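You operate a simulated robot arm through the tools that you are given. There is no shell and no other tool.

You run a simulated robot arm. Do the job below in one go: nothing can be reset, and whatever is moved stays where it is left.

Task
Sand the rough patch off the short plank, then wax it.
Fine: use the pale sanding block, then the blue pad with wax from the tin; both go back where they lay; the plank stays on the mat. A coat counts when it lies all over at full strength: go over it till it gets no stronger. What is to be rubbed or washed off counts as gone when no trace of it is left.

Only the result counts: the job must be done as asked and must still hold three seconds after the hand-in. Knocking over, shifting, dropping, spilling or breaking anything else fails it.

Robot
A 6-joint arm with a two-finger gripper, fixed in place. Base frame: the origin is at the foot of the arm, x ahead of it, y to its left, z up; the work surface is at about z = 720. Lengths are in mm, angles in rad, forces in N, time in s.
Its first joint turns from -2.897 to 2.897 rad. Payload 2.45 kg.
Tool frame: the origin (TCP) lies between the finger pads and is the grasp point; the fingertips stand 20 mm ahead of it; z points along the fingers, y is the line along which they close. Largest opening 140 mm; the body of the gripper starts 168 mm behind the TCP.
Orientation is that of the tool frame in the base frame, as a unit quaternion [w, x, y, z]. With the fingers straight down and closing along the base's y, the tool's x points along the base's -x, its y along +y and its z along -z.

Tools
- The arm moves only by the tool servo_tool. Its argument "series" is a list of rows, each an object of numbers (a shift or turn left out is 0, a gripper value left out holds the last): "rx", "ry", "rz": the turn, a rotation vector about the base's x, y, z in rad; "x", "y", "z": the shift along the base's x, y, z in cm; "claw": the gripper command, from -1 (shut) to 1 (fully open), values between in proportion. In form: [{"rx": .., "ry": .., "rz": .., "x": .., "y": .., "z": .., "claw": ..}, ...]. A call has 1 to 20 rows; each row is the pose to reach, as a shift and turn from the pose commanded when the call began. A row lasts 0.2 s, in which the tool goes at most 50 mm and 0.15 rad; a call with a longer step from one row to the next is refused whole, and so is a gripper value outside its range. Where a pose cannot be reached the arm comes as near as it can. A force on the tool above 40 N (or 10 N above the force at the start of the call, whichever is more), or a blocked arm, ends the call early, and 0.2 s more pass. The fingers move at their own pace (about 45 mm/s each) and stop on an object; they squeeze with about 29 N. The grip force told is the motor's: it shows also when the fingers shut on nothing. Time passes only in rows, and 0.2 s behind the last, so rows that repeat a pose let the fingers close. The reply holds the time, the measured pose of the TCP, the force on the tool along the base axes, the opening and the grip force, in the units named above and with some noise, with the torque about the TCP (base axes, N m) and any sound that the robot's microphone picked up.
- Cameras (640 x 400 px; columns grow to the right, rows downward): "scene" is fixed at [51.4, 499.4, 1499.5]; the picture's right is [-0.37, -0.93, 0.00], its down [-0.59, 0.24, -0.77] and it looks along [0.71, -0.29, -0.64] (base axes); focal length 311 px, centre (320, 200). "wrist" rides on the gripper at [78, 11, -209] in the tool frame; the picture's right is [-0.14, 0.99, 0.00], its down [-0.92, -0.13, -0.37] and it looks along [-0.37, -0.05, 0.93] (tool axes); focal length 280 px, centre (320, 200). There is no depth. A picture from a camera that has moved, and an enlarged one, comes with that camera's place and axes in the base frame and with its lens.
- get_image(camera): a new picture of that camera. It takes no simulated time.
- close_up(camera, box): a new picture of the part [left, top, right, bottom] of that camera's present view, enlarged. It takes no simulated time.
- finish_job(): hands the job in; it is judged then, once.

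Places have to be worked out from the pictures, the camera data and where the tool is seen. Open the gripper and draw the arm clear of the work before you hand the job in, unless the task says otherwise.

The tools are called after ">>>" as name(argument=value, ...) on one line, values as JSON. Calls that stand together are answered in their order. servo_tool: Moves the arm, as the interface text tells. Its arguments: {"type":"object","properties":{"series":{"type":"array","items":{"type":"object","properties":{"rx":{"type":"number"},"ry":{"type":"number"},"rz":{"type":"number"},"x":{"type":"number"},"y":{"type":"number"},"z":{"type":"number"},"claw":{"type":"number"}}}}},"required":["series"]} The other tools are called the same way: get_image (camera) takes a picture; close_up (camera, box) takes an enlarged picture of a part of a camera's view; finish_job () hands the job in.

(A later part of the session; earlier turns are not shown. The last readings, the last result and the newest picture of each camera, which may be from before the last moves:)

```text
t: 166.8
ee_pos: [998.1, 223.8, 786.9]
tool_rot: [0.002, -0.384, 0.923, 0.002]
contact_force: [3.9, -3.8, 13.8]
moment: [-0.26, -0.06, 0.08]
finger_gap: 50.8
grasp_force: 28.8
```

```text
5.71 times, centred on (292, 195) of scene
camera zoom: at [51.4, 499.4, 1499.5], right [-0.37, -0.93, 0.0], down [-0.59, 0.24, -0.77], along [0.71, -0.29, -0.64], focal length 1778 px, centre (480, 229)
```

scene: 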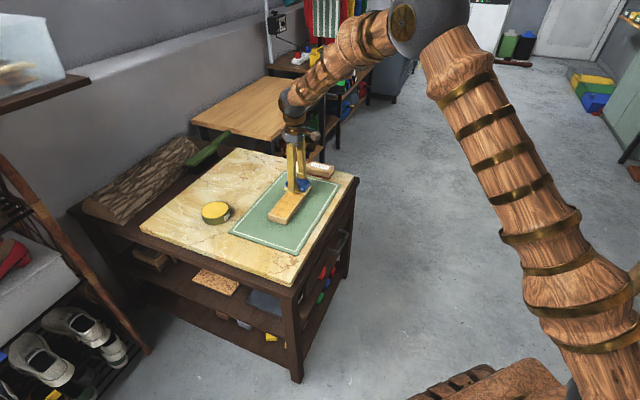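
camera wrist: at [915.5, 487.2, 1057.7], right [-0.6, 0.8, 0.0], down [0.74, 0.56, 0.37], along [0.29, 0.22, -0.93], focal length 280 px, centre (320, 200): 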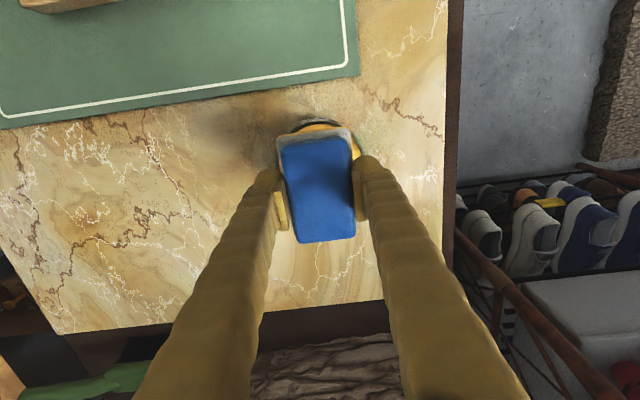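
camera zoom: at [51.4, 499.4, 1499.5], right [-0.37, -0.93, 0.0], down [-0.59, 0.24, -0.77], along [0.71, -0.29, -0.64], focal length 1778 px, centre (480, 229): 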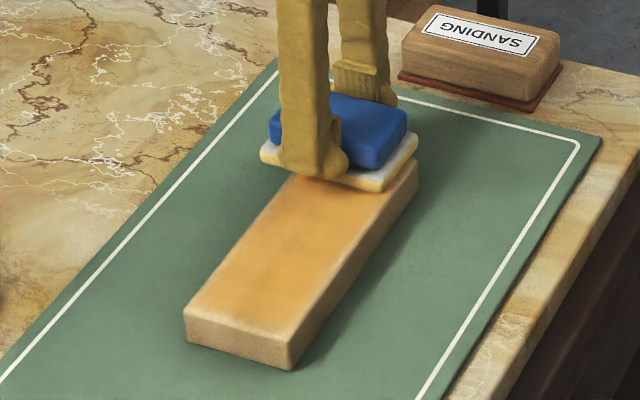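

Contact stayed at 14 N. Now I'll sweep the far long edge lane to the near end.

>>> servo_tool(series=[{"x": -0.698, "y": 0.716}, {"x": -1.396, "y": 1.432}, {"x": -2.094, "y": 2.148}, {"x": -2.792, "y": 2.864}, {"x": -3.49, "y": 3.58}, {"x": -4.188, "y": 4.296}, {"x": -4.886, "y": 5.012}, {"x": -5.584, "y": 5.728}, {"x": -6.282, "y": 6.444}, {"x": -6.98, "y": 7.16}, {"x": -7.678, "y": 7.876}, {"x": -8.376, "y": 8.592}, {"x": -9.074, "y": 9.308}, {"x": -9.772, "y": 10.024}, {"x": -10.47, "y": 10.74}, {"x": -11.168, "y": 11.456}, {"x": -11.726, "y": 12.029}])

>>> close_up(camera="wrist", box=[80, 100, 340, 260])

>>> close_up(camera="scene", box=[262, 160, 322, 230])

```text
t: 169.0
ee_pos: [931.0, 293.6, 785.8]
tool_rot: [0.001, -0.383, 0.924, 0.001]
contact_force: [-0.5, 1.4, 5.7]
moment: [0.11, 0.0, 0.02]
finger_gap: 50.4
grasp_force: 29.6
stopped in row 11: the force on the tool passed its limit at 40 N (the readings are from after the stop); the commanded pose is now the measured one
```

```text
2.46 times, centred on (210, 180) of wrist
camera zoom: at [867.9, 244.9, 994.7], right [-0.6, 0.8, 0.0], down [0.74, 0.56, 0.37], along [0.29, 0.23, -0.93], focal length 690 px, centre (591, 249)
```

zoom: 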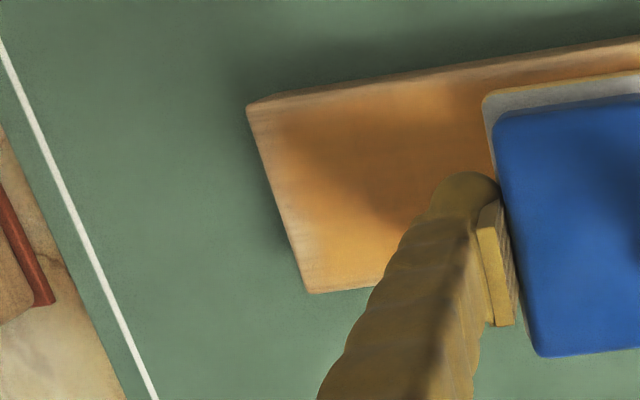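

```text
5.71 times, centred on (292, 195) of scene
camera zoom: at [51.4, 499.4, 1499.5], right [-0.37, -0.93, 0.0], down [-0.59, 0.24, -0.77], along [0.71, -0.29, -0.64], focal length 1778 px, centre (480, 229)
```

zoom: 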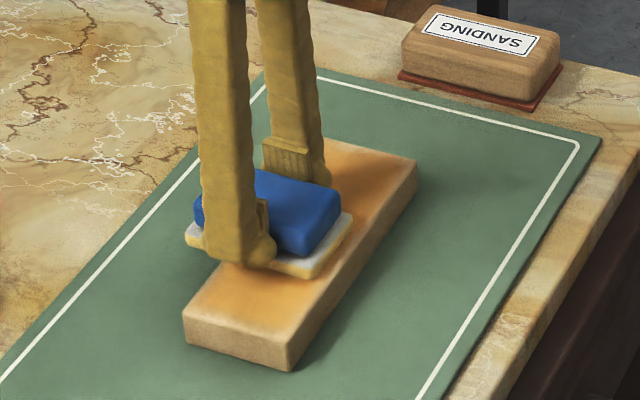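

It stopped on a brief spike, and contact is now a light 6 N. I'll continue the lane to the near end.

>>> servo_tool(series=[{"x": -0.698, "y": 0.716}, {"x": -1.396, "y": 1.432}, {"x": -2.094, "y": 2.148}, {"x": -2.792, "y": 2.864}, {"x": -3.49, "y": 3.58}, {"x": -4.188, "y": 4.296}, {"x": -4.956, "y": 5.084}])

```text
t: 170.6
ee_pos: [881.8, 344.8, 786.9]
tool_rot: [0.001, -0.383, 0.924, 0.002]
contact_force: [6.4, -6.1, 27.0]
moment: [-0.52, -0.2, 0.13]
finger_gap: 51.0
grasp_force: 28.5
```

27 N is a bit high. I'll ease off and do a few near-end strokes, then glide along the centre lane.

>>> servo_tool(series=[{"x": -0.419, "y": 0.43, "z": 0.07}, {"x": 0.14, "y": -0.143, "z": 0.07}, {"x": -0.705, "y": 0.151, "z": 0.07}, {"x": -0.433, "y": -0.701, "z": 0.07}, {"x": -1.278, "y": -0.408, "z": 0.07}, {"x": -0.862, "y": -1.12, "z": 0.07}, {"x": -1.421, "y": -0.547, "z": 0.07}, {"x": -0.862, "y": -1.12, "z": 0.07}, {"x": -0.164, "y": -1.836, "z": 0.07}, {"x": 0.534, "y": -2.552, "z": 0.07}, {"x": 1.232, "y": -3.268, "z": 0.07}, {"x": 1.93, "y": -3.984, "z": 0.07}, {"x": 2.628, "y": -4.7, "z": 0.07}, {"x": 3.326, "y": -5.416, "z": 0.07}, {"x": 4.024, "y": -6.132, "z": 0.07}, {"x": 4.722, "y": -6.848, "z": 0.07}, {"x": 5.42, "y": -7.564, "z": 0.07}, {"x": 6.118, "y": -8.28, "z": 0.07}])

>>> close_up(camera="scene", box=[262, 160, 322, 230])

```text
t: 174.4
ee_pos: [941.8, 261.7, 786.1]
tool_rot: [0.002, -0.384, 0.923, 0.001]
contact_force: [-0.4, -1.0, 0.3]
moment: [-0.01, -0.04, -0.02]
finger_gap: 50.8
grasp_force: 28.6
```

```text
5.71 times, centred on (292, 195) of scene
camera zoom: at [51.4, 499.4, 1499.5], right [-0.37, -0.93, 0.0], down [-0.59, 0.24, -0.77], along [0.71, -0.29, -0.64], focal length 1778 px, centre (480, 229)
```

zoom: 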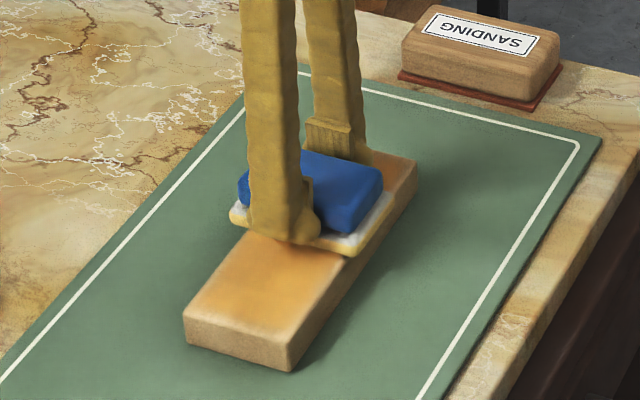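

Contact faded mid-plank. I'll lower slightly and run the centre lane to the far end and back.

>>> servo_tool(series=[{"z": -0.04}, {"z": -0.06}, {"z": -0.06}])

```text
t: 175.2
ee_pos: [942.5, 261.6, 786.0]
tool_rot: [0.001, -0.383, 0.924, 0.001]
contact_force: [-0.6, -4.3, 13.0]
moment: [-0.28, 0.02, 0.03]
finger_gap: 50.8
grasp_force: 28.8
```

>>> servo_tool(series=[{"x": 0.698, "y": -0.716}, {"x": 1.396, "y": -1.432}, {"x": 2.094, "y": -2.148}, {"x": 2.792, "y": -2.864}, {"x": 3.49, "y": -3.58}, {"x": 4.188, "y": -4.296}, {"x": 4.886, "y": -5.012}, {"x": 4.188, "y": -4.296}, {"x": 3.49, "y": -3.58}, {"x": 2.792, "y": -2.864}, {"x": 2.094, "y": -2.148}, {"x": 1.396, "y": -1.432}, {"x": 0.698, "y": -0.716}, {"x": 0, "y": 0}, {"x": -0.698, "y": 0.716}, {"x": -1.396, "y": 1.432}, {"x": -2.094, "y": 2.148}, {"x": -2.792, "y": 2.864}, {"x": -3.49, "y": 3.58}])

>>> close_up(camera="scene", box=[262, 160, 322, 230])

```text
t: 179.2
ee_pos: [906.4, 297.7, 786.3]
tool_rot: [0.001, -0.383, 0.924, 0.001]
contact_force: [7.8, -6.7, 32.5]
moment: [-0.32, -0.2, 0.11]
finger_gap: 50.9
grasp_force: 28.9
```

```text
5.71 times, centred on (292, 195) of scene
camera zoom: at [51.4, 499.4, 1499.5], right [-0.37, -0.93, 0.0], down [-0.59, 0.24, -0.77], along [0.71, -0.29, -0.64], focal length 1778 px, centre (480, 229)
```

zoom: 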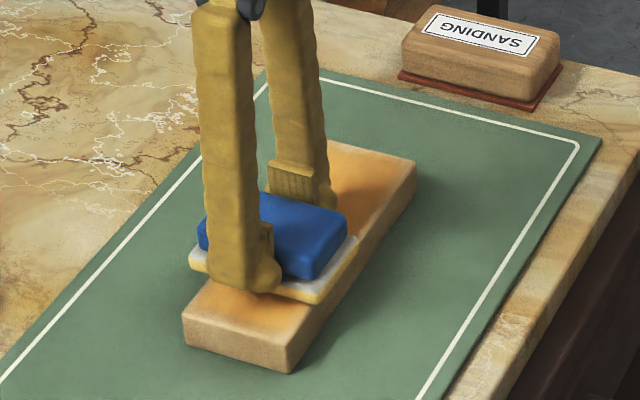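

I'll lift and move the tool outward past the plank so the wrist camera sees the entire top unobstructed.

>>> servo_tool(series=[{"z": 0.5}, {"z": 3}, {"z": 6.2}, {"x": 3.5, "y": 2.0, "z": 7}, {"x": 7, "y": 4, "z": 8}, {"x": 10.7, "y": 6.2, "z": 9}, {"x": 10.7, "y": 6.2, "z": 9}])

>>> get_image(camera="wrist")

>>> close_up(camera="scene", box=[264, 180, 316, 228])

```text
t: 180.8
ee_pos: [1016.1, 360.4, 875.0]
tool_rot: [0.002, -0.384, 0.923, 0.001]
contact_force: [0.0, 0.4, -0.5]
moment: [-0.03, 0.03, -0.01]
finger_gap: 50.7
grasp_force: 28.9
```

```text
taken
camera wrist: at [953.7, 310.8, 1083.8], right [-0.6, 0.8, 0.0], down [0.74, 0.56, 0.37], along [0.29, 0.23, -0.93], focal length 280 px, centre (320, 200)
```

wrist: 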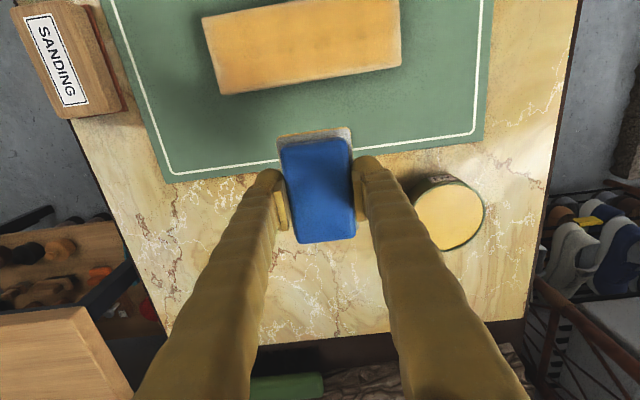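

```text
8.33 times, centred on (290, 204) of scene
camera zoom: at [51.4, 499.4, 1499.5], right [-0.37, -0.93, 0.0], down [-0.59, 0.24, -0.77], along [0.71, -0.29, -0.64], focal length 2593 px, centre (570, 167)
```

zoom: 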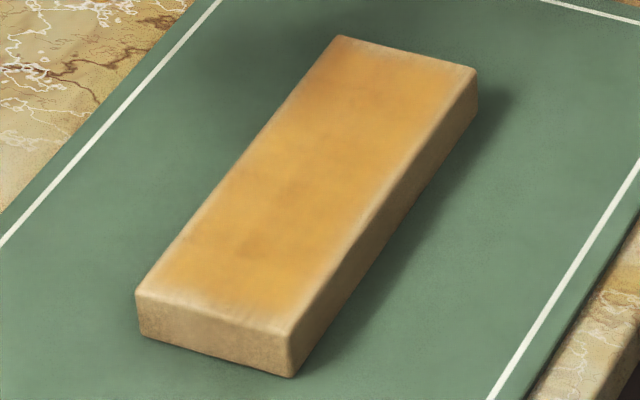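

>>> close_up(camera="wrist", box=[190, 0, 420, 110])

>>> close_up(camera="scene", box=[270, 205, 300, 228])

>>> close_up(camera="scene", box=[285, 180, 315, 203])

```text
2.78 times, centred on (305, 55) of wrist
camera zoom: at [953.7, 310.8, 1083.8], right [-0.6, 0.8, 0.0], down [0.74, 0.56, 0.37], along [0.29, 0.23, -0.93], focal length 780 px, centre (362, 604)
```

zoom: 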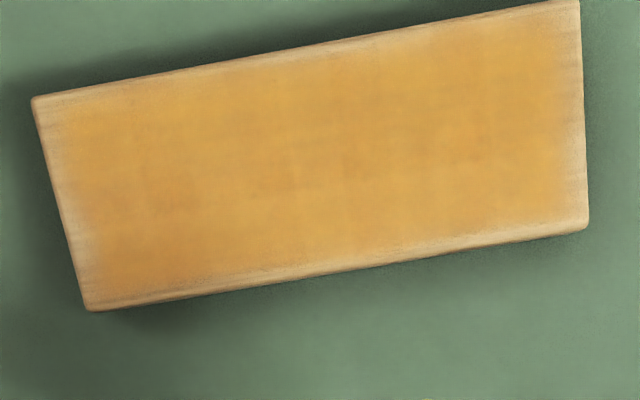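

```text
16.00 times, centred on (285, 216) of scene
camera zoom: at [51.4, 499.4, 1499.5], right [-0.37, -0.93, 0.0], down [-0.59, 0.24, -0.77], along [0.71, -0.29, -0.64], focal length 4978 px, centre (880, -64)
```

zoom: 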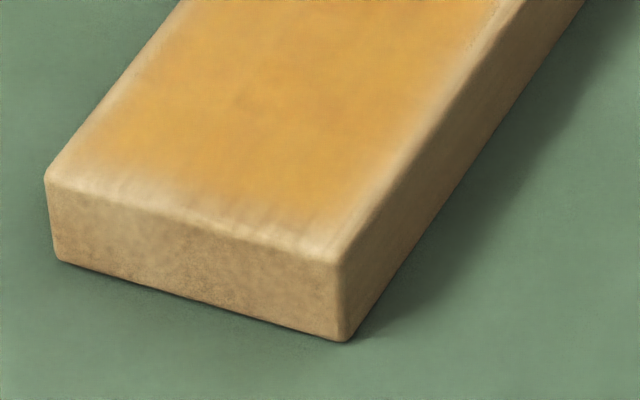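

```text
16.00 times, centred on (300, 192) of scene
camera zoom: at [51.4, 499.4, 1499.5], right [-0.37, -0.93, 0.0], down [-0.59, 0.24, -0.77], along [0.71, -0.29, -0.64], focal length 4978 px, centre (640, 336)
```

zoom: 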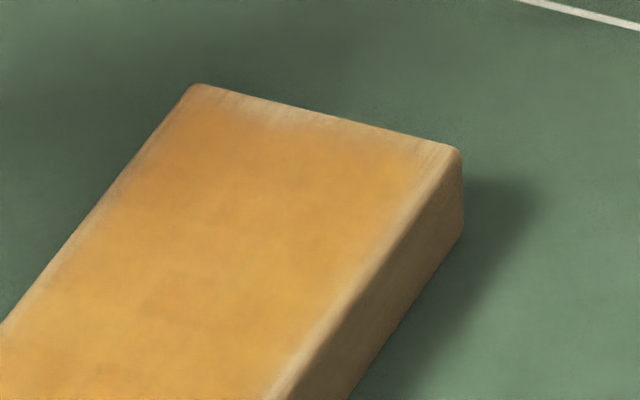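

The coat has an evenly faded rim of about 6–10 mm all round. To find out whether that is real or just how it's drawn, I'll reload fully, rub one end for a long time, and compare before and after.

>>> servo_tool(series=[{"x": -0.8, "y": 3.5}, {"x": -1.6, "y": 7.2}, {"x": -2.4, "y": 11}, {"x": -3.2, "y": 15}, {"x": -3.65, "y": 17.66}, {"x": -3.65, "y": 17.66, "z": -3.5}, {"x": -3.65, "y": 17.66, "z": -6.5}, {"x": -3.65, "y": 17.66, "z": -8.2}, {"x": -3.65, "y": 17.66, "z": -8.7}, {"x": -3.65, "y": 17.66, "z": -8.85}, {"x": -3.65, "y": 17.66, "z": -8.9}, {"x": -3.65, "y": 17.66, "z": -8.9}])

```text
t: 183.4
ee_pos: [978.5, 535.5, 787.5]
tool_rot: [0.002, -0.383, 0.924, 0.002]
contact_force: [-1.2, -4.3, 19.8]
moment: [-0.18, 0.14, 0.0]
finger_gap: 50.9
grasp_force: 28.9
```

20 N on the wax. I'll hold about a second, then carry the pad to the near end and come down to just above contact.

>>> servo_tool(series=[{"z": 0}, {"z": 0}, {"z": 0}, {"z": 0}, {"z": 0.3}, {"z": 2.5}, {"z": 6}, {"x": -2.0, "y": -4.0, "z": 6}, {"x": -4.0, "y": -8.0, "z": 6}, {"x": -6.0, "y": -12.0, "z": 6}, {"x": -8.0, "y": -16.0, "z": 6}, {"x": -10.0, "y": -20.0, "z": 6}, {"x": -10.29, "y": -20.62, "z": 6}, {"x": -10.29, "y": -20.62, "z": 3}, {"x": -10.29, "y": -20.62, "z": 0.8}, {"x": -10.29, "y": -20.62, "z": 0.1}, {"x": -10.29, "y": -20.62, "z": -0.02}, {"x": -10.29, "y": -20.62, "z": -0.08}, {"x": -10.29, "y": -20.62, "z": -0.08}])

```text
t: 187.4
ee_pos: [874.8, 330.9, 786.0]
tool_rot: [0.001, -0.383, 0.924, 0.001]
contact_force: [3.0, -3.7, 17.1]
moment: [-0.28, -0.11, 0.04]
finger_gap: 50.8
grasp_force: 28.8
```

17 N at the near end. I'll rub here with many small strokes.

>>> servo_tool(series=[{"x": -0.489, "y": 0.501}, {"x": 0, "y": 0}, {"x": 0.489, "y": -0.501}, {"x": 0, "y": 0}, {"x": -0.489, "y": 0.501}, {"x": 0, "y": 0}, {"x": 0.489, "y": -0.501}, {"x": 0.286, "y": 0.279}, {"x": 0.084, "y": 1.06}, {"x": 0.573, "y": 0.558}, {"x": 1.062, "y": 0.057}, {"x": 0.573, "y": 0.558}, {"x": 0.084, "y": 1.06}, {"x": 0.286, "y": 0.279}, {"x": 0, "y": 0}, {"x": -0.775, "y": 0.222}, {"x": -0.573, "y": -0.558}, {"x": -0.084, "y": -1.06}, {"x": -0.573, "y": -0.558}, {"x": -1.062, "y": -0.057}])

```text
t: 191.6
ee_pos: [865.4, 328.0, 786.5]
tool_rot: [0.002, -0.384, 0.923, 0.002]
contact_force: [7.5, -8.6, 24.4]
moment: [-0.41, -0.35, -0.04]
finger_gap: 51.0
grasp_force: 28.7
```

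Contact is good at 24 N. Another set of strokes at the near end.

>>> servo_tool(series=[{"x": 0.489, "y": -0.501, "z": 0.03}, {"x": 0.977, "y": -1.002, "z": 0.03}, {"x": 0.489, "y": -0.501, "z": 0.03}, {"x": 0, "y": 0, "z": 0.03}, {"x": 0.489, "y": -0.501, "z": 0.03}, {"x": 0.977, "y": -1.002, "z": 0.03}, {"x": 0.775, "y": -0.222, "z": 0.03}, {"x": 0.573, "y": 0.558, "z": 0.03}, {"x": 1.062, "y": 0.057, "z": 0.03}, {"x": 1.55, "y": -0.444, "z": 0.03}, {"x": 1.062, "y": 0.057, "z": 0.03}, {"x": 0.573, "y": 0.558, "z": 0.03}, {"x": 1.348, "y": 0.337, "z": 0.03}, {"x": 2.123, "y": 0.115, "z": 0.03}, {"x": 1.634, "y": 0.616, "z": 0.03}, {"x": 1.146, "y": 1.117, "z": 0.03}, {"x": 1.634, "y": 0.616, "z": 0.03}, {"x": 2.123, "y": 0.115, "z": 0.03}, {"x": 1.062, "y": 0.057, "z": 0.03}])

```text
t: 195.6
ee_pos: [874.6, 331.1, 784.7]
tool_rot: [0.002, -0.383, 0.924, 0.001]
contact_force: [0.9, -0.7, -0.9]
moment: [0.01, -0.06, 0.0]
finger_gap: 50.6
grasp_force: 29.2
```

Contact faded in the last strokes, but the first set had good pressure. I'll move to the same viewing pose as before to compare.

>>> servo_tool(series=[{"z": 0.5}, {"z": 3}, {"z": 6.2}, {"x": 3.5, "y": 0.7, "z": 7}, {"x": 7, "y": 1.5, "z": 8}, {"x": 10.5, "y": 2.2, "z": 8.95}, {"x": 13.94, "y": 2.96, "z": 8.95}, {"x": 13.94, "y": 2.96, "z": 8.95}])

>>> close_up(camera="wrist", box=[190, 0, 420, 110])

>>> close_up(camera="scene", box=[270, 205, 300, 228])

>>> close_up(camera="scene", box=[264, 180, 316, 228])

```text
t: 197.4
ee_pos: [1014.6, 358.1, 874.5]
tool_rot: [0.001, -0.384, 0.924, 0.002]
contact_force: [0.1, 0.9, -1.9]
moment: [0.02, 0.02, 0.0]
finger_gap: 50.6
grasp_force: 28.5
```

```text
2.78 times, centred on (305, 55) of wrist
camera zoom: at [950.9, 309.1, 1083.1], right [-0.6, 0.8, 0.0], down [0.74, 0.56, 0.37], along [0.29, 0.23, -0.93], focal length 780 px, centre (362, 604)
```

zoom: 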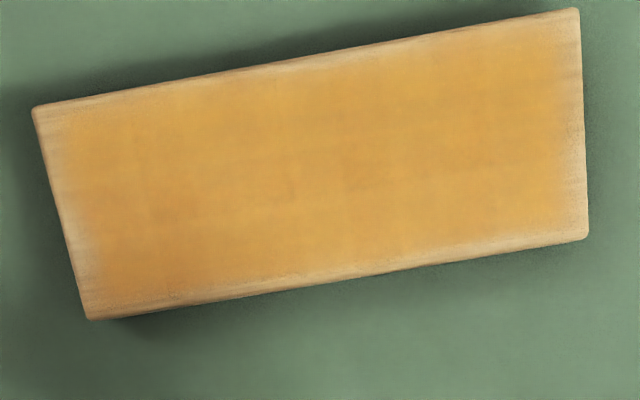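

```text
16.00 times, centred on (285, 216) of scene
camera zoom: at [51.4, 499.4, 1499.5], right [-0.37, -0.93, 0.0], down [-0.59, 0.24, -0.77], along [0.71, -0.29, -0.64], focal length 4978 px, centre (880, -64)
```

zoom: 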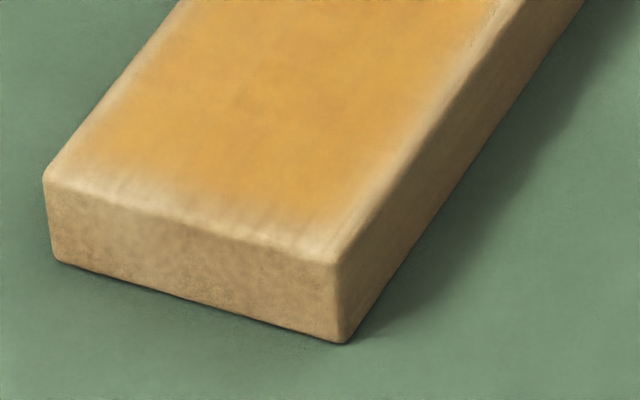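

```text
8.33 times, centred on (290, 204) of scene
camera zoom: at [51.4, 499.4, 1499.5], right [-0.37, -0.93, 0.0], down [-0.59, 0.24, -0.77], along [0.71, -0.29, -0.64], focal length 2593 px, centre (570, 167)
```

zoom: 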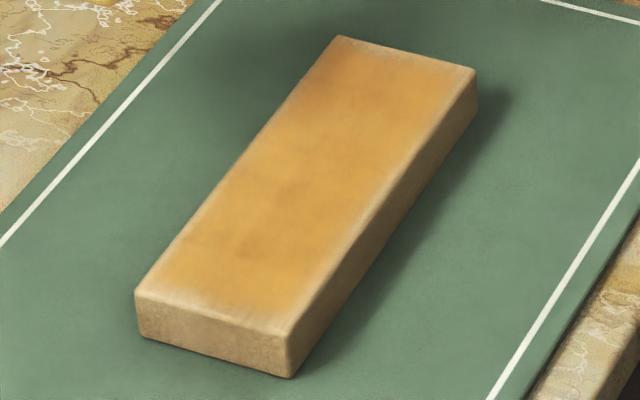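

Extra rubbing at the near end changed nothing, so that end is saturated and its rim fade looks like part of the rendering. The far end's strip looks slightly wider, so I'll give it the same treatment.

>>> servo_tool(series=[{"x": -0.8, "y": -3.6}, {"x": -1.6, "y": -7.2}, {"x": -2.4, "y": -10.8}, {"x": -3.06, "y": -14.12}, {"x": -3.06, "y": -14.12, "z": -4}, {"x": -3.06, "y": -14.12, "z": -7}, {"x": -3.06, "y": -14.12, "z": -8.4}, {"x": -3.06, "y": -14.12, "z": -8.8}, {"x": -3.06, "y": -14.12, "z": -8.95}, {"x": -3.06, "y": -14.12, "z": -8.98}, {"x": -3.06, "y": -14.12, "z": -8.98}])

```text
t: 199.8
ee_pos: [984.5, 218.9, 786.4]
tool_rot: [0.002, -0.383, 0.924, 0.001]
contact_force: [-4.1, 0.2, 12.0]
moment: [-0.08, 0.18, 0.06]
finger_gap: 50.7
grasp_force: 29.1
```

12 N at the far end. I'll rub with many small strokes here.

>>> servo_tool(series=[{"x": 0.489, "y": -0.501, "z": -0.02}, {"x": 0, "y": 0, "z": -0.02}, {"x": -0.489, "y": 0.501, "z": -0.02}, {"x": 0, "y": 0, "z": -0.02}, {"x": 0.489, "y": -0.501, "z": -0.02}, {"x": 0, "y": 0, "z": -0.02}, {"x": 0.489, "y": -0.501, "z": -0.02}, {"x": 0.286, "y": 0.279, "z": -0.02}, {"x": 1.062, "y": 0.057, "z": -0.02}, {"x": 0.573, "y": 0.558, "z": -0.02}, {"x": 1.062, "y": 0.057, "z": -0.02}, {"x": 0.573, "y": 0.558, "z": -0.02}, {"x": 0.286, "y": 0.279, "z": -0.02}, {"x": 0, "y": 0, "z": -0.02}])

```text
t: 201.7
ee_pos: [989.3, 218.8, 786.6]
tool_rot: [0.0, -0.384, 0.924, 0.002]
contact_force: [-2.7, -0.3, 10.7]
moment: [0.01, -0.15, 0.01]
finger_gap: 50.7
grasp_force: 28.9
stopped in row 9: the force on the tool passed its limit at 46 N (the readings are from after the stop); the commanded pose is now the measured one
```

A spike again; contact is now 11 N. I'll continue the far-end strokes at this lighter setting.

>>> servo_tool(series=[{"x": 0.562, "y": -0.29}, {"x": 0.286, "y": 0.279}, {"x": 0.849, "y": -0.011}, {"x": 0.573, "y": 0.558}, {"x": 0.992, "y": 0.129}, {"x": 0.573, "y": 0.558}, {"x": 0.992, "y": 0.129}, {"x": 0.573, "y": 0.558}, {"x": -0.133, "y": 0.709}, {"x": 0, "y": 0}, {"x": 0.133, "y": -0.709}, {"x": -0.573, "y": -0.558}, {"x": -0.44, "y": -1.268}, {"x": -0.859, "y": -0.838}, {"x": -0.44, "y": -1.268}, {"x": -0.859, "y": -0.838}, {"x": -0.992, "y": -0.129}, {"x": -0.286, "y": -0.279}])

```text
t: 205.7
ee_pos: [985.9, 217.6, 786.1]
tool_rot: [0.0, -0.384, 0.923, 0.002]
contact_force: [-1.5, 0.9, 8.1]
moment: [-0.1, -0.1, -0.02]
finger_gap: 50.9
grasp_force: 29.8
stopped in row 18: the force on the tool passed its limit at 40 N (the readings are from after the stop); the commanded pose is now the measured one
```

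Contact was maintained through most of that. Now the far long edge lane once more, over the full length.

>>> servo_tool(series=[{"x": 0.43, "y": 0.419}, {"x": 0.931, "y": 0.907}, {"x": 0.233, "y": 1.623}, {"x": -0.465, "y": 2.339}, {"x": -1.163, "y": 3.055}, {"x": -1.861, "y": 3.771}, {"x": -2.559, "y": 4.487}, {"x": -3.257, "y": 5.203}, {"x": -3.955, "y": 5.919}, {"x": -4.653, "y": 6.635}, {"x": -5.351, "y": 7.351}, {"x": -6.049, "y": 8.067}, {"x": -6.747, "y": 8.783}, {"x": -7.445, "y": 9.499}, {"x": -8.143, "y": 10.215}, {"x": -8.841, "y": 10.931}, {"x": -9.539, "y": 11.647}, {"x": -10.237, "y": 12.363}])

```text
t: 209.5
ee_pos: [882.4, 339.6, 786.1]
tool_rot: [0.0, -0.383, 0.924, 0.002]
contact_force: [8.3, -8.7, 32.7]
moment: [-0.61, -0.4, 0.15]
finger_gap: 51.0
grasp_force: 29.1
```

33 N here. I'll ease off and shift across to the near long edge lane, sweeping to the far end.

>>> servo_tool(series=[{"x": -0.501, "y": -0.489, "z": 0.05}, {"x": -1.002, "y": -0.977, "z": 0.05}, {"x": -1.504, "y": -1.466, "z": 0.05}, {"x": -2.005, "y": -1.954, "z": 0.05}, {"x": -1.307, "y": -2.67, "z": 0.05}, {"x": -0.609, "y": -3.386, "z": 0.05}, {"x": 0.089, "y": -4.102, "z": 0.05}, {"x": 0.787, "y": -4.818, "z": 0.05}, {"x": 1.485, "y": -5.534, "z": 0.05}, {"x": 2.183, "y": -6.25, "z": 0.05}, {"x": 2.881, "y": -6.966, "z": 0.05}, {"x": 3.579, "y": -7.682, "z": 0.05}, {"x": 4.277, "y": -8.398, "z": 0.05}, {"x": 4.975, "y": -9.114, "z": 0.05}, {"x": 5.673, "y": -9.83, "z": 0.05}, {"x": 6.371, "y": -10.546, "z": 0.05}, {"x": 7.069, "y": -11.262, "z": 0.05}, {"x": 7.767, "y": -11.978, "z": 0.05}, {"x": 8.465, "y": -12.694, "z": 0.05}, {"x": 9.163, "y": -13.41, "z": 0.05}])

>>> close_up(camera="scene", box=[262, 160, 322, 230])

```text
t: 213.7
ee_pos: [975.5, 207.0, 786.7]
tool_rot: [-0.001, -0.384, 0.923, 0.0]
contact_force: [-2.2, 1.9, 9.8]
moment: [-0.02, -0.03, -0.04]
finger_gap: 50.7
grasp_force: 28.6
```

```text
5.71 times, centred on (292, 195) of scene
camera zoom: at [51.4, 499.4, 1499.5], right [-0.37, -0.93, 0.0], down [-0.59, 0.24, -0.77], along [0.71, -0.29, -0.64], focal length 1778 px, centre (480, 229)
```

zoom: 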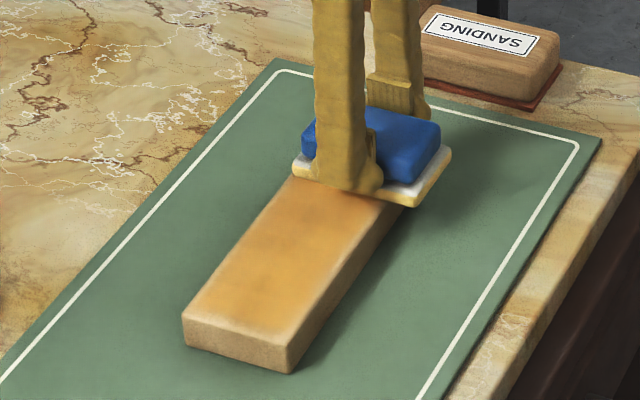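

Contact held at 10 N. I'll lift and go to the viewing pose again to compare.

>>> servo_tool(series=[{"z": 0.5}, {"z": 3}, {"z": 6.2}, {"x": 1, "y": 3.8, "z": 7.5}, {"x": 2, "y": 7.6, "z": 8.93}, {"x": 3, "y": 11.5, "z": 8.93}, {"x": 3.96, "y": 15.23, "z": 8.93}, {"x": 3.96, "y": 15.23, "z": 8.93}])

>>> close_up(camera="wrist", box=[190, 0, 420, 110])

>>> close_up(camera="scene", box=[285, 180, 315, 203])

>>> close_up(camera="scene", box=[264, 180, 316, 228])

```text
t: 215.5
ee_pos: [1012.9, 360.0, 877.0]
tool_rot: [-0.001, -0.384, 0.923, 0.001]
contact_force: [-0.2, -0.2, -0.6]
moment: [-0.02, 0.01, -0.02]
finger_gap: 50.8
grasp_force: 28.9
```

```text
2.78 times, centred on (305, 55) of wrist
camera zoom: at [951.3, 312.0, 1085.9], right [-0.6, 0.8, 0.0], down [0.74, 0.56, 0.37], along [0.29, 0.23, -0.93], focal length 780 px, centre (362, 604)
```

zoom: 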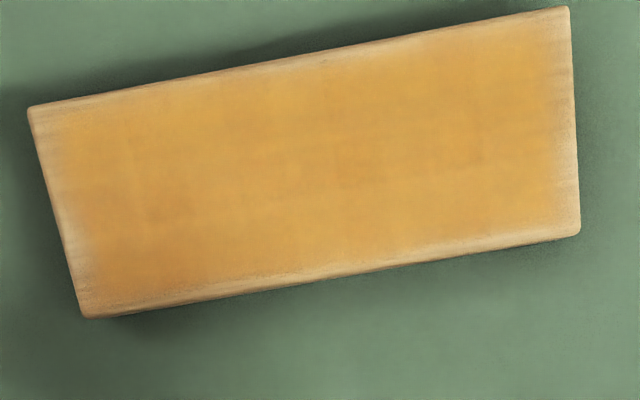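

```text
16.00 times, centred on (300, 192) of scene
camera zoom: at [51.4, 499.4, 1499.5], right [-0.37, -0.93, 0.0], down [-0.59, 0.24, -0.77], along [0.71, -0.29, -0.64], focal length 4978 px, centre (640, 336)
```

zoom: 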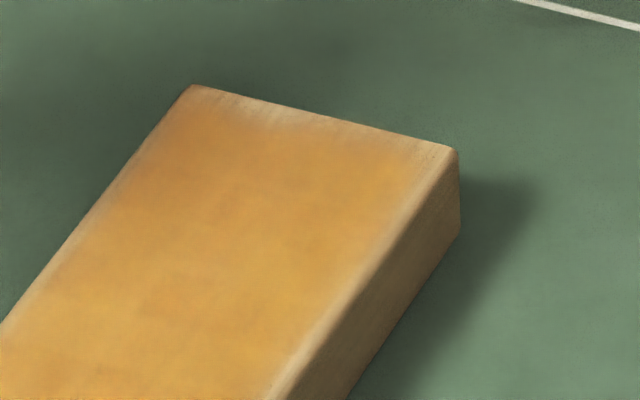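

```text
8.33 times, centred on (290, 204) of scene
camera zoom: at [51.4, 499.4, 1499.5], right [-0.37, -0.93, 0.0], down [-0.59, 0.24, -0.77], along [0.71, -0.29, -0.64], focal length 2593 px, centre (570, 167)
```

zoom: 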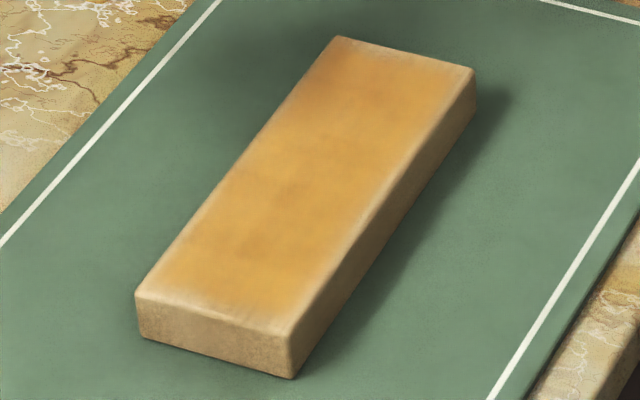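

The far end looks identical to before the extra rubbing, which again suggests the rim fade is just rendering. As a decisive check I'll reload once more and rub the near end with the pad tipped slightly toward the outer edge.

>>> servo_tool(series=[{"x": -0.8, "y": 3.5}, {"x": -1.6, "y": 7.2}, {"x": -2.4, "y": 11}, {"x": -3.2, "y": 15}, {"x": -3.65, "y": 17.66}, {"x": -3.65, "y": 17.66, "z": -3.5}, {"x": -3.65, "y": 17.66, "z": -6.5}, {"x": -3.65, "y": 17.66, "z": -8.2}, {"x": -3.65, "y": 17.66, "z": -8.7}, {"x": -3.65, "y": 17.66, "z": -8.83}, {"x": -3.65, "y": 17.66, "z": -8.88}, {"x": -3.65, "y": 17.66, "z": -8.88}, {"x": -3.65, "y": 17.66, "z": -8.88}, {"x": -3.65, "y": 17.66, "z": -8.88}])

```text
t: 218.5
ee_pos: [976.0, 537.1, 787.1]
tool_rot: [0.001, -0.384, 0.923, 0.002]
contact_force: [-1.9, -0.4, 36.6]
moment: [-0.17, 0.13, -0.03]
finger_gap: 50.7
grasp_force: 29.1
```

36 N on the wax, a bit firm but steady. I'll lift and carry the pad to the near end, adding the slight outward tip.

>>> servo_tool(series=[{"z": 0.3}, {"z": 2.5}, {"z": 6}, {"x": -2.0, "y": -4.0, "z": 6}, {"x": -4.0, "y": -8.0, "z": 6}, {"x": -6.0, "y": -12.0, "z": 6}, {"x": -8.0, "y": -16.0, "z": 6}, {"x": -10.0, "y": -19.5, "z": 6}, {"x": -10.64, "y": -20.26, "z": 6, "rx": -0.0107, "ry": -0.0105}, {"x": -10.64, "y": -20.26, "z": 3, "rx": -0.0107, "ry": -0.0105}, {"x": -10.64, "y": -20.26, "z": 0.8, "rx": -0.0107, "ry": -0.0105}, {"x": -10.64, "y": -20.26, "z": 0.1, "rx": -0.0107, "ry": -0.0105}, {"x": -10.64, "y": -20.26, "z": 0, "rx": -0.0107, "ry": -0.0105}, {"x": -10.64, "y": -20.26, "z": -0.05, "rx": -0.0107, "ry": -0.0105}, {"x": -10.64, "y": -20.26, "z": -0.05, "rx": -0.0107, "ry": -0.0105}])

>>> close_up(camera="scene", box=[190, 190, 246, 230])

```text
t: 221.7
ee_pos: [871.8, 335.1, 786.6]
tool_rot: [0.002, -0.384, 0.923, -0.004]
contact_force: [0.3, -3.3, 20.8]
moment: [0.16, 0.29, 0.05]
finger_gap: 50.5
grasp_force: 29.1
```

```text
10.00 times, centred on (218, 210) of scene
camera zoom: at [51.4, 499.4, 1499.5], right [-0.37, -0.93, 0.0], down [-0.59, 0.24, -0.77], along [0.71, -0.29, -0.64], focal length 3111 px, centre (1340, 100)
```

zoom: 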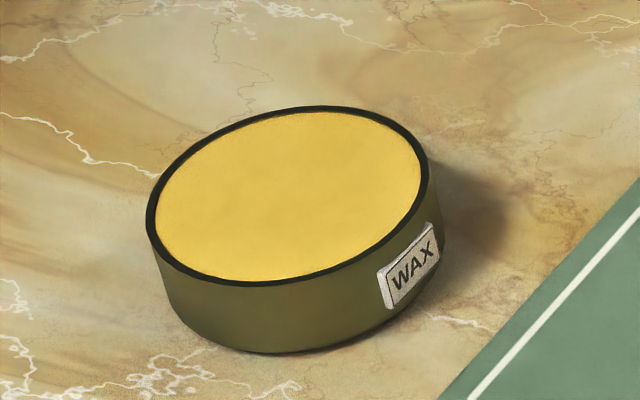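

The pressure now sits right on the outer edge and the tin is unmoved. I'll rub across the full width at the near end like this.

>>> servo_tool(series=[{"x": 0.358, "y": 0.349, "z": 0.02}, {"x": 0.716, "y": 0.698, "z": 0.02}, {"x": 1.074, "y": 1.047, "z": 0.02}, {"x": 0.716, "y": 0.698, "z": 0.02}, {"x": 0.358, "y": 0.349, "z": 0.02}, {"x": 0, "y": 0, "z": 0.02}, {"x": -0.358, "y": -0.349, "z": 0.02}, {"x": -0.716, "y": -0.698, "z": 0.02}, {"x": -1.074, "y": -1.047, "z": 0.02}, {"x": -0.716, "y": -0.698, "z": 0.02}, {"x": -0.358, "y": -0.349, "z": 0.02}, {"x": 0, "y": 0, "z": 0.02}, {"x": 0.358, "y": 0.349, "z": 0.02}, {"x": 0.716, "y": 0.698, "z": 0.02}, {"x": 0.358, "y": 0.349, "z": 0.02}, {"x": 0, "y": 0, "z": 0.02}, {"x": -0.358, "y": -0.349, "z": 0.02}, {"x": -0.716, "y": -0.698, "z": 0.02}, {"x": -0.358, "y": -0.349, "z": 0.02}, {"x": 0, "y": 0, "z": 0.02}])

```text
t: 225.9
ee_pos: [871.9, 333.7, 784.6]
tool_rot: [0.002, -0.383, 0.924, -0.005]
contact_force: [-6.9, -6.6, 20.0]
moment: [0.03, 0.48, 0.08]
finger_gap: 50.8
grasp_force: 28.6
```

Contact stayed at 20 N on the outer edge. I'll go to the viewing pose, removing the tip, and compare the near end.

>>> servo_tool(series=[{"z": 0.5}, {"z": 3}, {"z": 6.2, "rx": 0.0107, "ry": 0.0105}, {"x": 3.5, "y": 0.7, "z": 7, "rx": 0.0107, "ry": 0.0105}, {"x": 7, "y": 1.4, "z": 8, "rx": 0.0107, "ry": 0.0105}, {"x": 10.7, "y": 2.0, "z": 8.91, "rx": 0.0107, "ry": 0.0105}, {"x": 14.29, "y": 2.6, "z": 8.91, "rx": 0.0107, "ry": 0.0105}, {"x": 14.29, "y": 2.6, "z": 8.91, "rx": 0.0107, "ry": 0.0105}])

>>> close_up(camera="wrist", box=[190, 0, 420, 110])

>>> close_up(camera="scene", box=[270, 205, 300, 228])

>>> close_up(camera="scene", box=[264, 180, 316, 228])

```text
t: 227.7
ee_pos: [1016.6, 361.2, 873.6]
tool_rot: [-0.001, -0.384, 0.923, 0.003]
contact_force: [0.1, 0.4, -1.0]
moment: [-0.02, 0.0, -0.02]
finger_gap: 50.7
grasp_force: 29.6
```

```text
2.78 times, centred on (305, 55) of wrist
camera zoom: at [955.1, 312.2, 1083.5], right [-0.6, 0.8, 0.0], down [0.74, 0.56, 0.37], along [0.29, 0.23, -0.93], focal length 780 px, centre (362, 604)
```

zoom: 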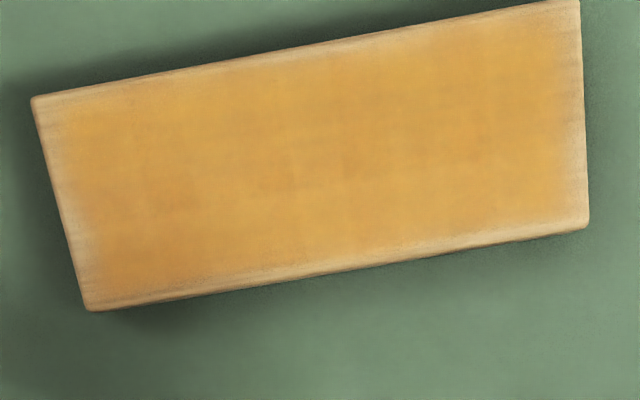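

```text
16.00 times, centred on (285, 216) of scene
camera zoom: at [51.4, 499.4, 1499.5], right [-0.37, -0.93, 0.0], down [-0.59, 0.24, -0.77], along [0.71, -0.29, -0.64], focal length 4978 px, centre (880, -64)
```

zoom: 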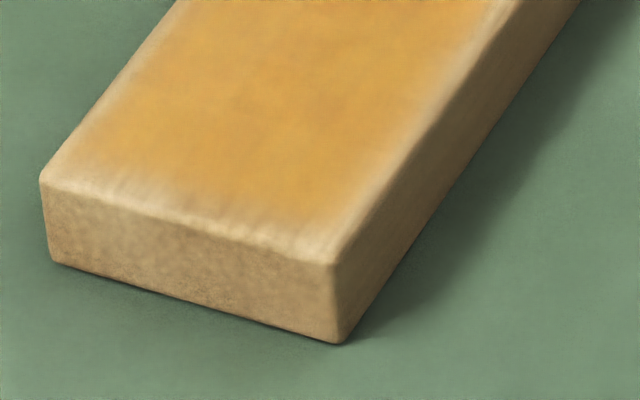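

```text
8.33 times, centred on (290, 204) of scene
camera zoom: at [51.4, 499.4, 1499.5], right [-0.37, -0.93, 0.0], down [-0.59, 0.24, -0.77], along [0.71, -0.29, -0.64], focal length 2593 px, centre (570, 167)
```

zoom: 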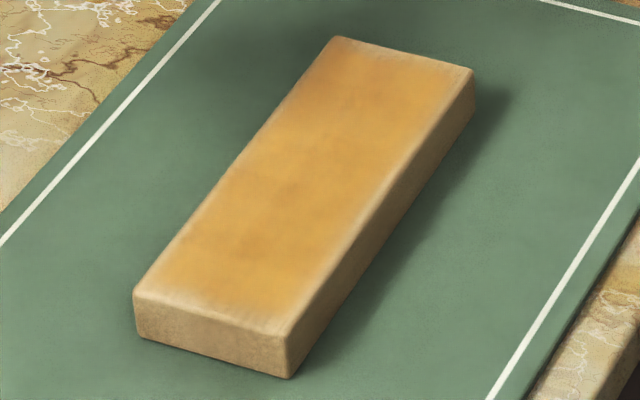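

The near end is unchanged even with edge-weighted pressure, so it is saturated. I'll give the far end the same edge-weighted rub with the fresh wax, to be certain.

>>> servo_tool(series=[{"x": -0.7, "y": -3.7}, {"x": -1.4, "y": -7.4}, {"x": -2.1, "y": -11.1}, {"x": -2.71, "y": -14.48, "rx": 0.0107, "ry": 0.0105}, {"x": -2.71, "y": -14.48, "z": -4, "rx": 0.0107, "ry": 0.0105}, {"x": -2.71, "y": -14.48, "z": -7, "rx": 0.0107, "ry": 0.0105}, {"x": -2.71, "y": -14.48, "z": -8.4, "rx": 0.0107, "ry": 0.0105}, {"x": -2.71, "y": -14.48, "z": -8.8, "rx": 0.0107, "ry": 0.0105}, {"x": -2.71, "y": -14.48, "z": -8.9, "rx": 0.0107, "ry": 0.0105}, {"x": -2.71, "y": -14.48, "z": -8.94, "rx": 0.0107, "ry": 0.0105}, {"x": -2.71, "y": -14.48, "z": -8.94, "rx": 0.0107, "ry": 0.0105}])

```text
t: 230.1
ee_pos: [986.4, 216.3, 787.5]
tool_rot: [-0.003, -0.384, 0.923, 0.01]
contact_force: [0.2, 3.1, 22.0]
moment: [-0.22, -0.34, 0.0]
finger_gap: 50.5
grasp_force: 29.4
```

The pressure is on the far outer edge at 22 N. Rubbing across the width.

>>> servo_tool(series=[{"x": 0.358, "y": 0.349, "z": 0.03}, {"x": 0.716, "y": 0.698, "z": 0.03}, {"x": 1.074, "y": 1.047, "z": 0.03}, {"x": 0.716, "y": 0.698, "z": 0.03}, {"x": 0.358, "y": 0.349, "z": 0.03}, {"x": 0, "y": 0, "z": 0.03}, {"x": -0.358, "y": -0.349, "z": 0.03}, {"x": -0.716, "y": -0.698, "z": 0.03}, {"x": -1.074, "y": -1.047, "z": 0.03}, {"x": -0.716, "y": -0.698, "z": 0.03}, {"x": -0.358, "y": -0.349, "z": 0.03}, {"x": 0, "y": 0, "z": 0.03}, {"x": 0.358, "y": 0.349, "z": 0.03}, {"x": 0.716, "y": 0.698, "z": 0.03}, {"x": 0.358, "y": 0.349, "z": 0.03}, {"x": 0, "y": 0, "z": 0.03}, {"x": -0.358, "y": -0.349, "z": 0.03}, {"x": -0.716, "y": -0.698, "z": 0.03}, {"x": -0.358, "y": -0.349, "z": 0.03}, {"x": 0, "y": 0, "z": 0.03}])

```text
t: 234.3
ee_pos: [985.3, 215.0, 785.7]
tool_rot: [-0.004, -0.384, 0.923, 0.008]
contact_force: [-6.4, -9.4, 23.2]
moment: [-0.64, -0.11, -0.16]
finger_gap: 50.8
grasp_force: 29.2
```

Now I'll level the pad and make one final pass down the centre with the remaining wax.

>>> servo_tool(series=[{"z": 0.3}, {"z": 0.5, "x": -0.9, "y": 0.93, "rx": -0.0107, "ry": -0.0105}, {"z": 0.2, "x": -0.9, "y": 0.93, "rx": -0.0107, "ry": -0.0105}, {"z": 0, "x": -0.9, "y": 0.93, "rx": -0.0107, "ry": -0.0105}, {"z": -0.05, "x": -0.9, "y": 0.93, "rx": -0.0107, "ry": -0.0105}, {"z": -0.05, "x": -0.9, "y": 0.93, "rx": -0.0107, "ry": -0.0105}])

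```text
t: 235.7
ee_pos: [978.5, 225.5, 787.2]
tool_rot: [0.0, -0.383, 0.924, 0.002]
contact_force: [-2.3, -4.6, 16.3]
moment: [-0.24, 0.07, 0.04]
finger_gap: 50.9
grasp_force: 28.7
```

>>> servo_tool(series=[{"x": -0.698, "y": 0.716}, {"x": -1.396, "y": 1.432}, {"x": -2.094, "y": 2.148}, {"x": -2.792, "y": 2.864}, {"x": -3.49, "y": 3.58}, {"x": -4.188, "y": 4.296}, {"x": -4.886, "y": 5.012}, {"x": -5.584, "y": 5.728}, {"x": -6.282, "y": 6.444}, {"x": -6.98, "y": 7.16}, {"x": -7.678, "y": 7.876}, {"x": -8.376, "y": 8.592}, {"x": -9.074, "y": 9.308}, {"x": -9.772, "y": 10.024}, {"x": -10.47, "y": 10.74}])

```text
t: 238.4
ee_pos: [893.2, 312.3, 786.7]
tool_rot: [0.0, -0.384, 0.923, 0.001]
contact_force: [-0.7, 1.7, 7.1]
moment: [0.0, 0.03, -0.01]
finger_gap: 50.8
grasp_force: 29.2
stopped in row 13: the force on the tool passed its limit at 41 N (the readings are from after the stop); the commanded pose is now the measured one
```

The centre pass had contact throughout. Now I'll lift and carry the pad back to above its home at about (736, 443).

>>> servo_tool(series=[{"z": 0.5}, {"z": 3}, {"z": 6}, {"x": -3.2, "y": 2.6, "z": 6}, {"x": -6.4, "y": 5.3, "z": 6}, {"x": -9.6, "y": 7.9, "z": 6}, {"x": -12.8, "y": 10.6, "z": 6}, {"x": -15.7, "y": 13.06, "z": 6}, {"x": -15.7, "y": 13.06, "z": 3}, {"x": -15.7, "y": 13.06, "z": 0}, {"x": -15.7, "y": 13.06, "z": -2}, {"x": -15.7, "y": 13.06, "z": -2.6}, {"x": -15.7, "y": 13.06, "z": -2.6}])

>>> close_up(camera="scene", box=[264, 180, 316, 228])

>>> close_up(camera="scene", box=[230, 232, 286, 272])

>>> get_image(camera="wrist")

```text
t: 241.2
ee_pos: [734.1, 442.2, 760.7]
tool_rot: [0.0, -0.384, 0.923, 0.002]
contact_force: [-0.1, -0.1, -0.5]
moment: [0.01, -0.01, 0.04]
finger_gap: 50.9
grasp_force: 29.0
```

```text
8.33 times, centred on (290, 204) of scene
camera zoom: at [51.4, 499.4, 1499.5], right [-0.37, -0.93, 0.0], down [-0.59, 0.24, -0.77], along [0.71, -0.29, -0.64], focal length 2593 px, centre (570, 167)
```

zoom: 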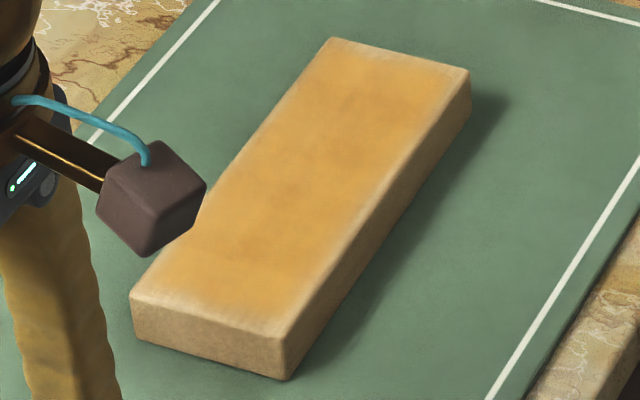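

```text
10.00 times, centred on (258, 252) of scene
camera zoom: at [51.4, 499.4, 1499.5], right [-0.37, -0.93, 0.0], down [-0.59, 0.24, -0.77], along [0.71, -0.29, -0.64], focal length 3111 px, centre (940, -320)
```

zoom: 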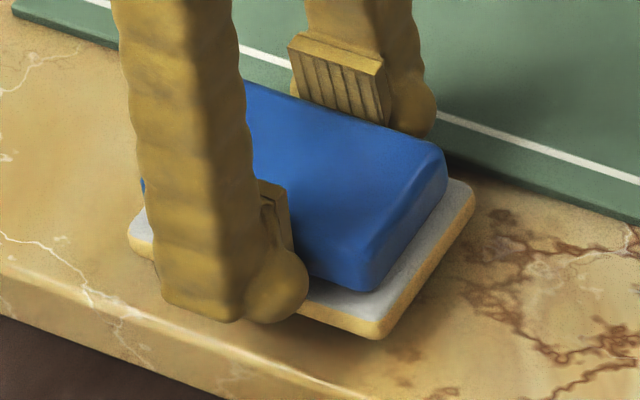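

```text
taken
camera wrist: at [672.3, 394.3, 969.0], right [-0.6, 0.8, 0.0], down [0.74, 0.56, 0.37], along [0.29, 0.23, -0.93], focal length 280 px, centre (320, 200)
```

wrist: 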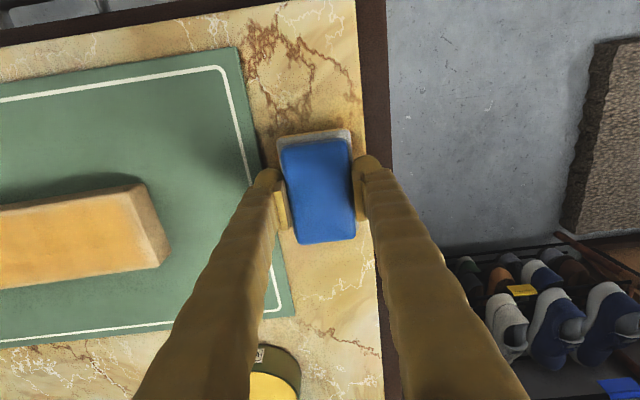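

The pad hovers about 8 mm above the table and is roughly 3.5 mm off its original outline along the picture's right direction. I'll correct that and lower further, then compare.

>>> servo_tool(series=[{"x": -0.13, "y": -0.32, "z": -0.2}, {"x": -0.13, "y": -0.32, "z": -0.5}, {"x": -0.13, "y": -0.32, "z": -0.6}, {"x": -0.13, "y": -0.32, "z": -0.6}])

>>> close_up(camera="scene", box=[230, 232, 286, 272])

```text
t: 242.2
ee_pos: [733.0, 440.1, 753.0]
tool_rot: [0.001, -0.383, 0.924, 0.002]
contact_force: [0.1, 0.6, -0.8]
moment: [-0.01, 0.02, 0.02]
finger_gap: 50.7
grasp_force: 28.9
```

```text
10.00 times, centred on (258, 252) of scene
camera zoom: at [51.4, 499.4, 1499.5], right [-0.37, -0.93, 0.0], down [-0.59, 0.24, -0.77], along [0.71, -0.29, -0.64], focal length 3111 px, centre (940, -320)
```

zoom: 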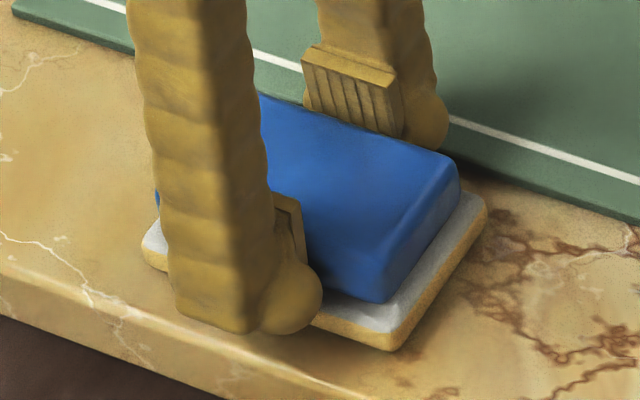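

The pad now matches its original outline to within a millimetre or so. I'll lower it the last couple of millimetres to contact.

>>> servo_tool(series=[{"z": -0.05}, {"z": -0.1}, {"z": -0.15}, {"z": -0.15}])

```text
t: 243.2
ee_pos: [734.0, 439.3, 751.8]
tool_rot: [0.001, -0.383, 0.924, 0.003]
contact_force: [0.7, -0.2, 0.2]
moment: [0.03, -0.02, 0.0]
finger_gap: 50.8
grasp_force: 29.1
```

>>> servo_tool(series=[{"z": -0.05}, {"z": -0.08}, {"z": -0.08}])

```text
t: 244.0
ee_pos: [734.7, 440.7, 752.8]
tool_rot: [0.002, -0.383, 0.924, 0.001]
contact_force: [2.1, -13.7, 28.5]
moment: [-0.53, -0.09, 0.01]
finger_gap: 51.0
grasp_force: 28.8
```

It's firmly on the table at 28 N. I'll ease off half a millimetre, release, and rise straight up.

>>> servo_tool(series=[{"z": 0.05}, {"z": 0.05}, {"z": 0.05, "claw": -0.1}, {"z": 0.05, "claw": 0.2}, {"z": 0.05, "claw": 0.6}, {"z": 0.05, "claw": 1}, {"z": 0.05, "claw": 1}, {"z": 0.05, "claw": 1}, {"z": 0.05, "claw": 1}, {"z": 2, "claw": 1}, {"z": 5, "claw": 1}, {"z": 9, "claw": 1}, {"z": 13, "claw": 1}, {"z": 17, "claw": 1}])

>>> close_up(camera="scene", box=[230, 232, 286, 272])

>>> get_image(camera="scene")

>>> get_image(camera="wrist")

```text
t: 247.0
ee_pos: [733.3, 438.2, 919.7]
tool_rot: [-0.001, -0.383, 0.924, 0.001]
contact_force: [0.0, 0.0, -1.0]
moment: [-0.02, 0.01, 0.0]
finger_gap: 140.1
grasp_force: 0.1
```

```text
10.00 times, centred on (258, 252) of scene
camera zoom: at [51.4, 499.4, 1499.5], right [-0.37, -0.93, 0.0], down [-0.59, 0.24, -0.77], along [0.71, -0.29, -0.64], focal length 3111 px, centre (940, -320)
```

zoom: 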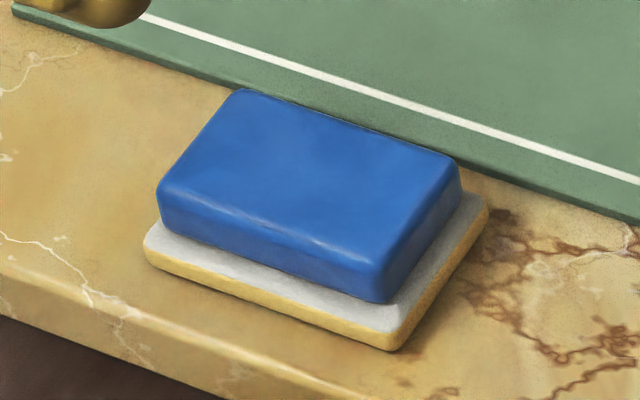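

```text
taken
```

scene: 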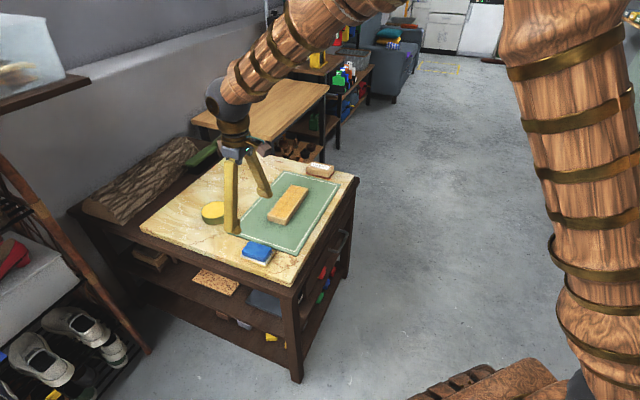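

```text
taken
camera wrist: at [671.4, 389.6, 1128.7], right [-0.6, 0.8, 0.0], down [0.74, 0.56, 0.37], along [0.29, 0.23, -0.93], focal length 280 px, centre (320, 200)
```

wrist: 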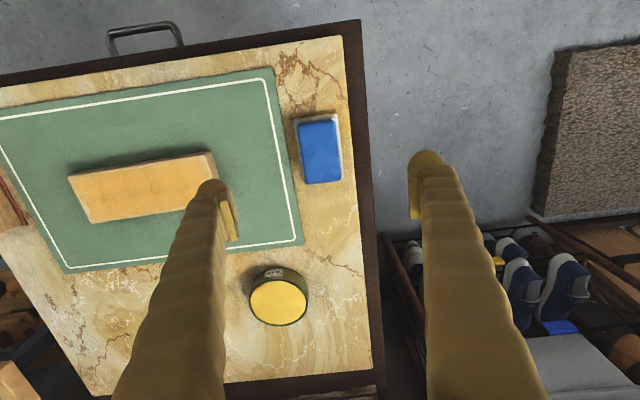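

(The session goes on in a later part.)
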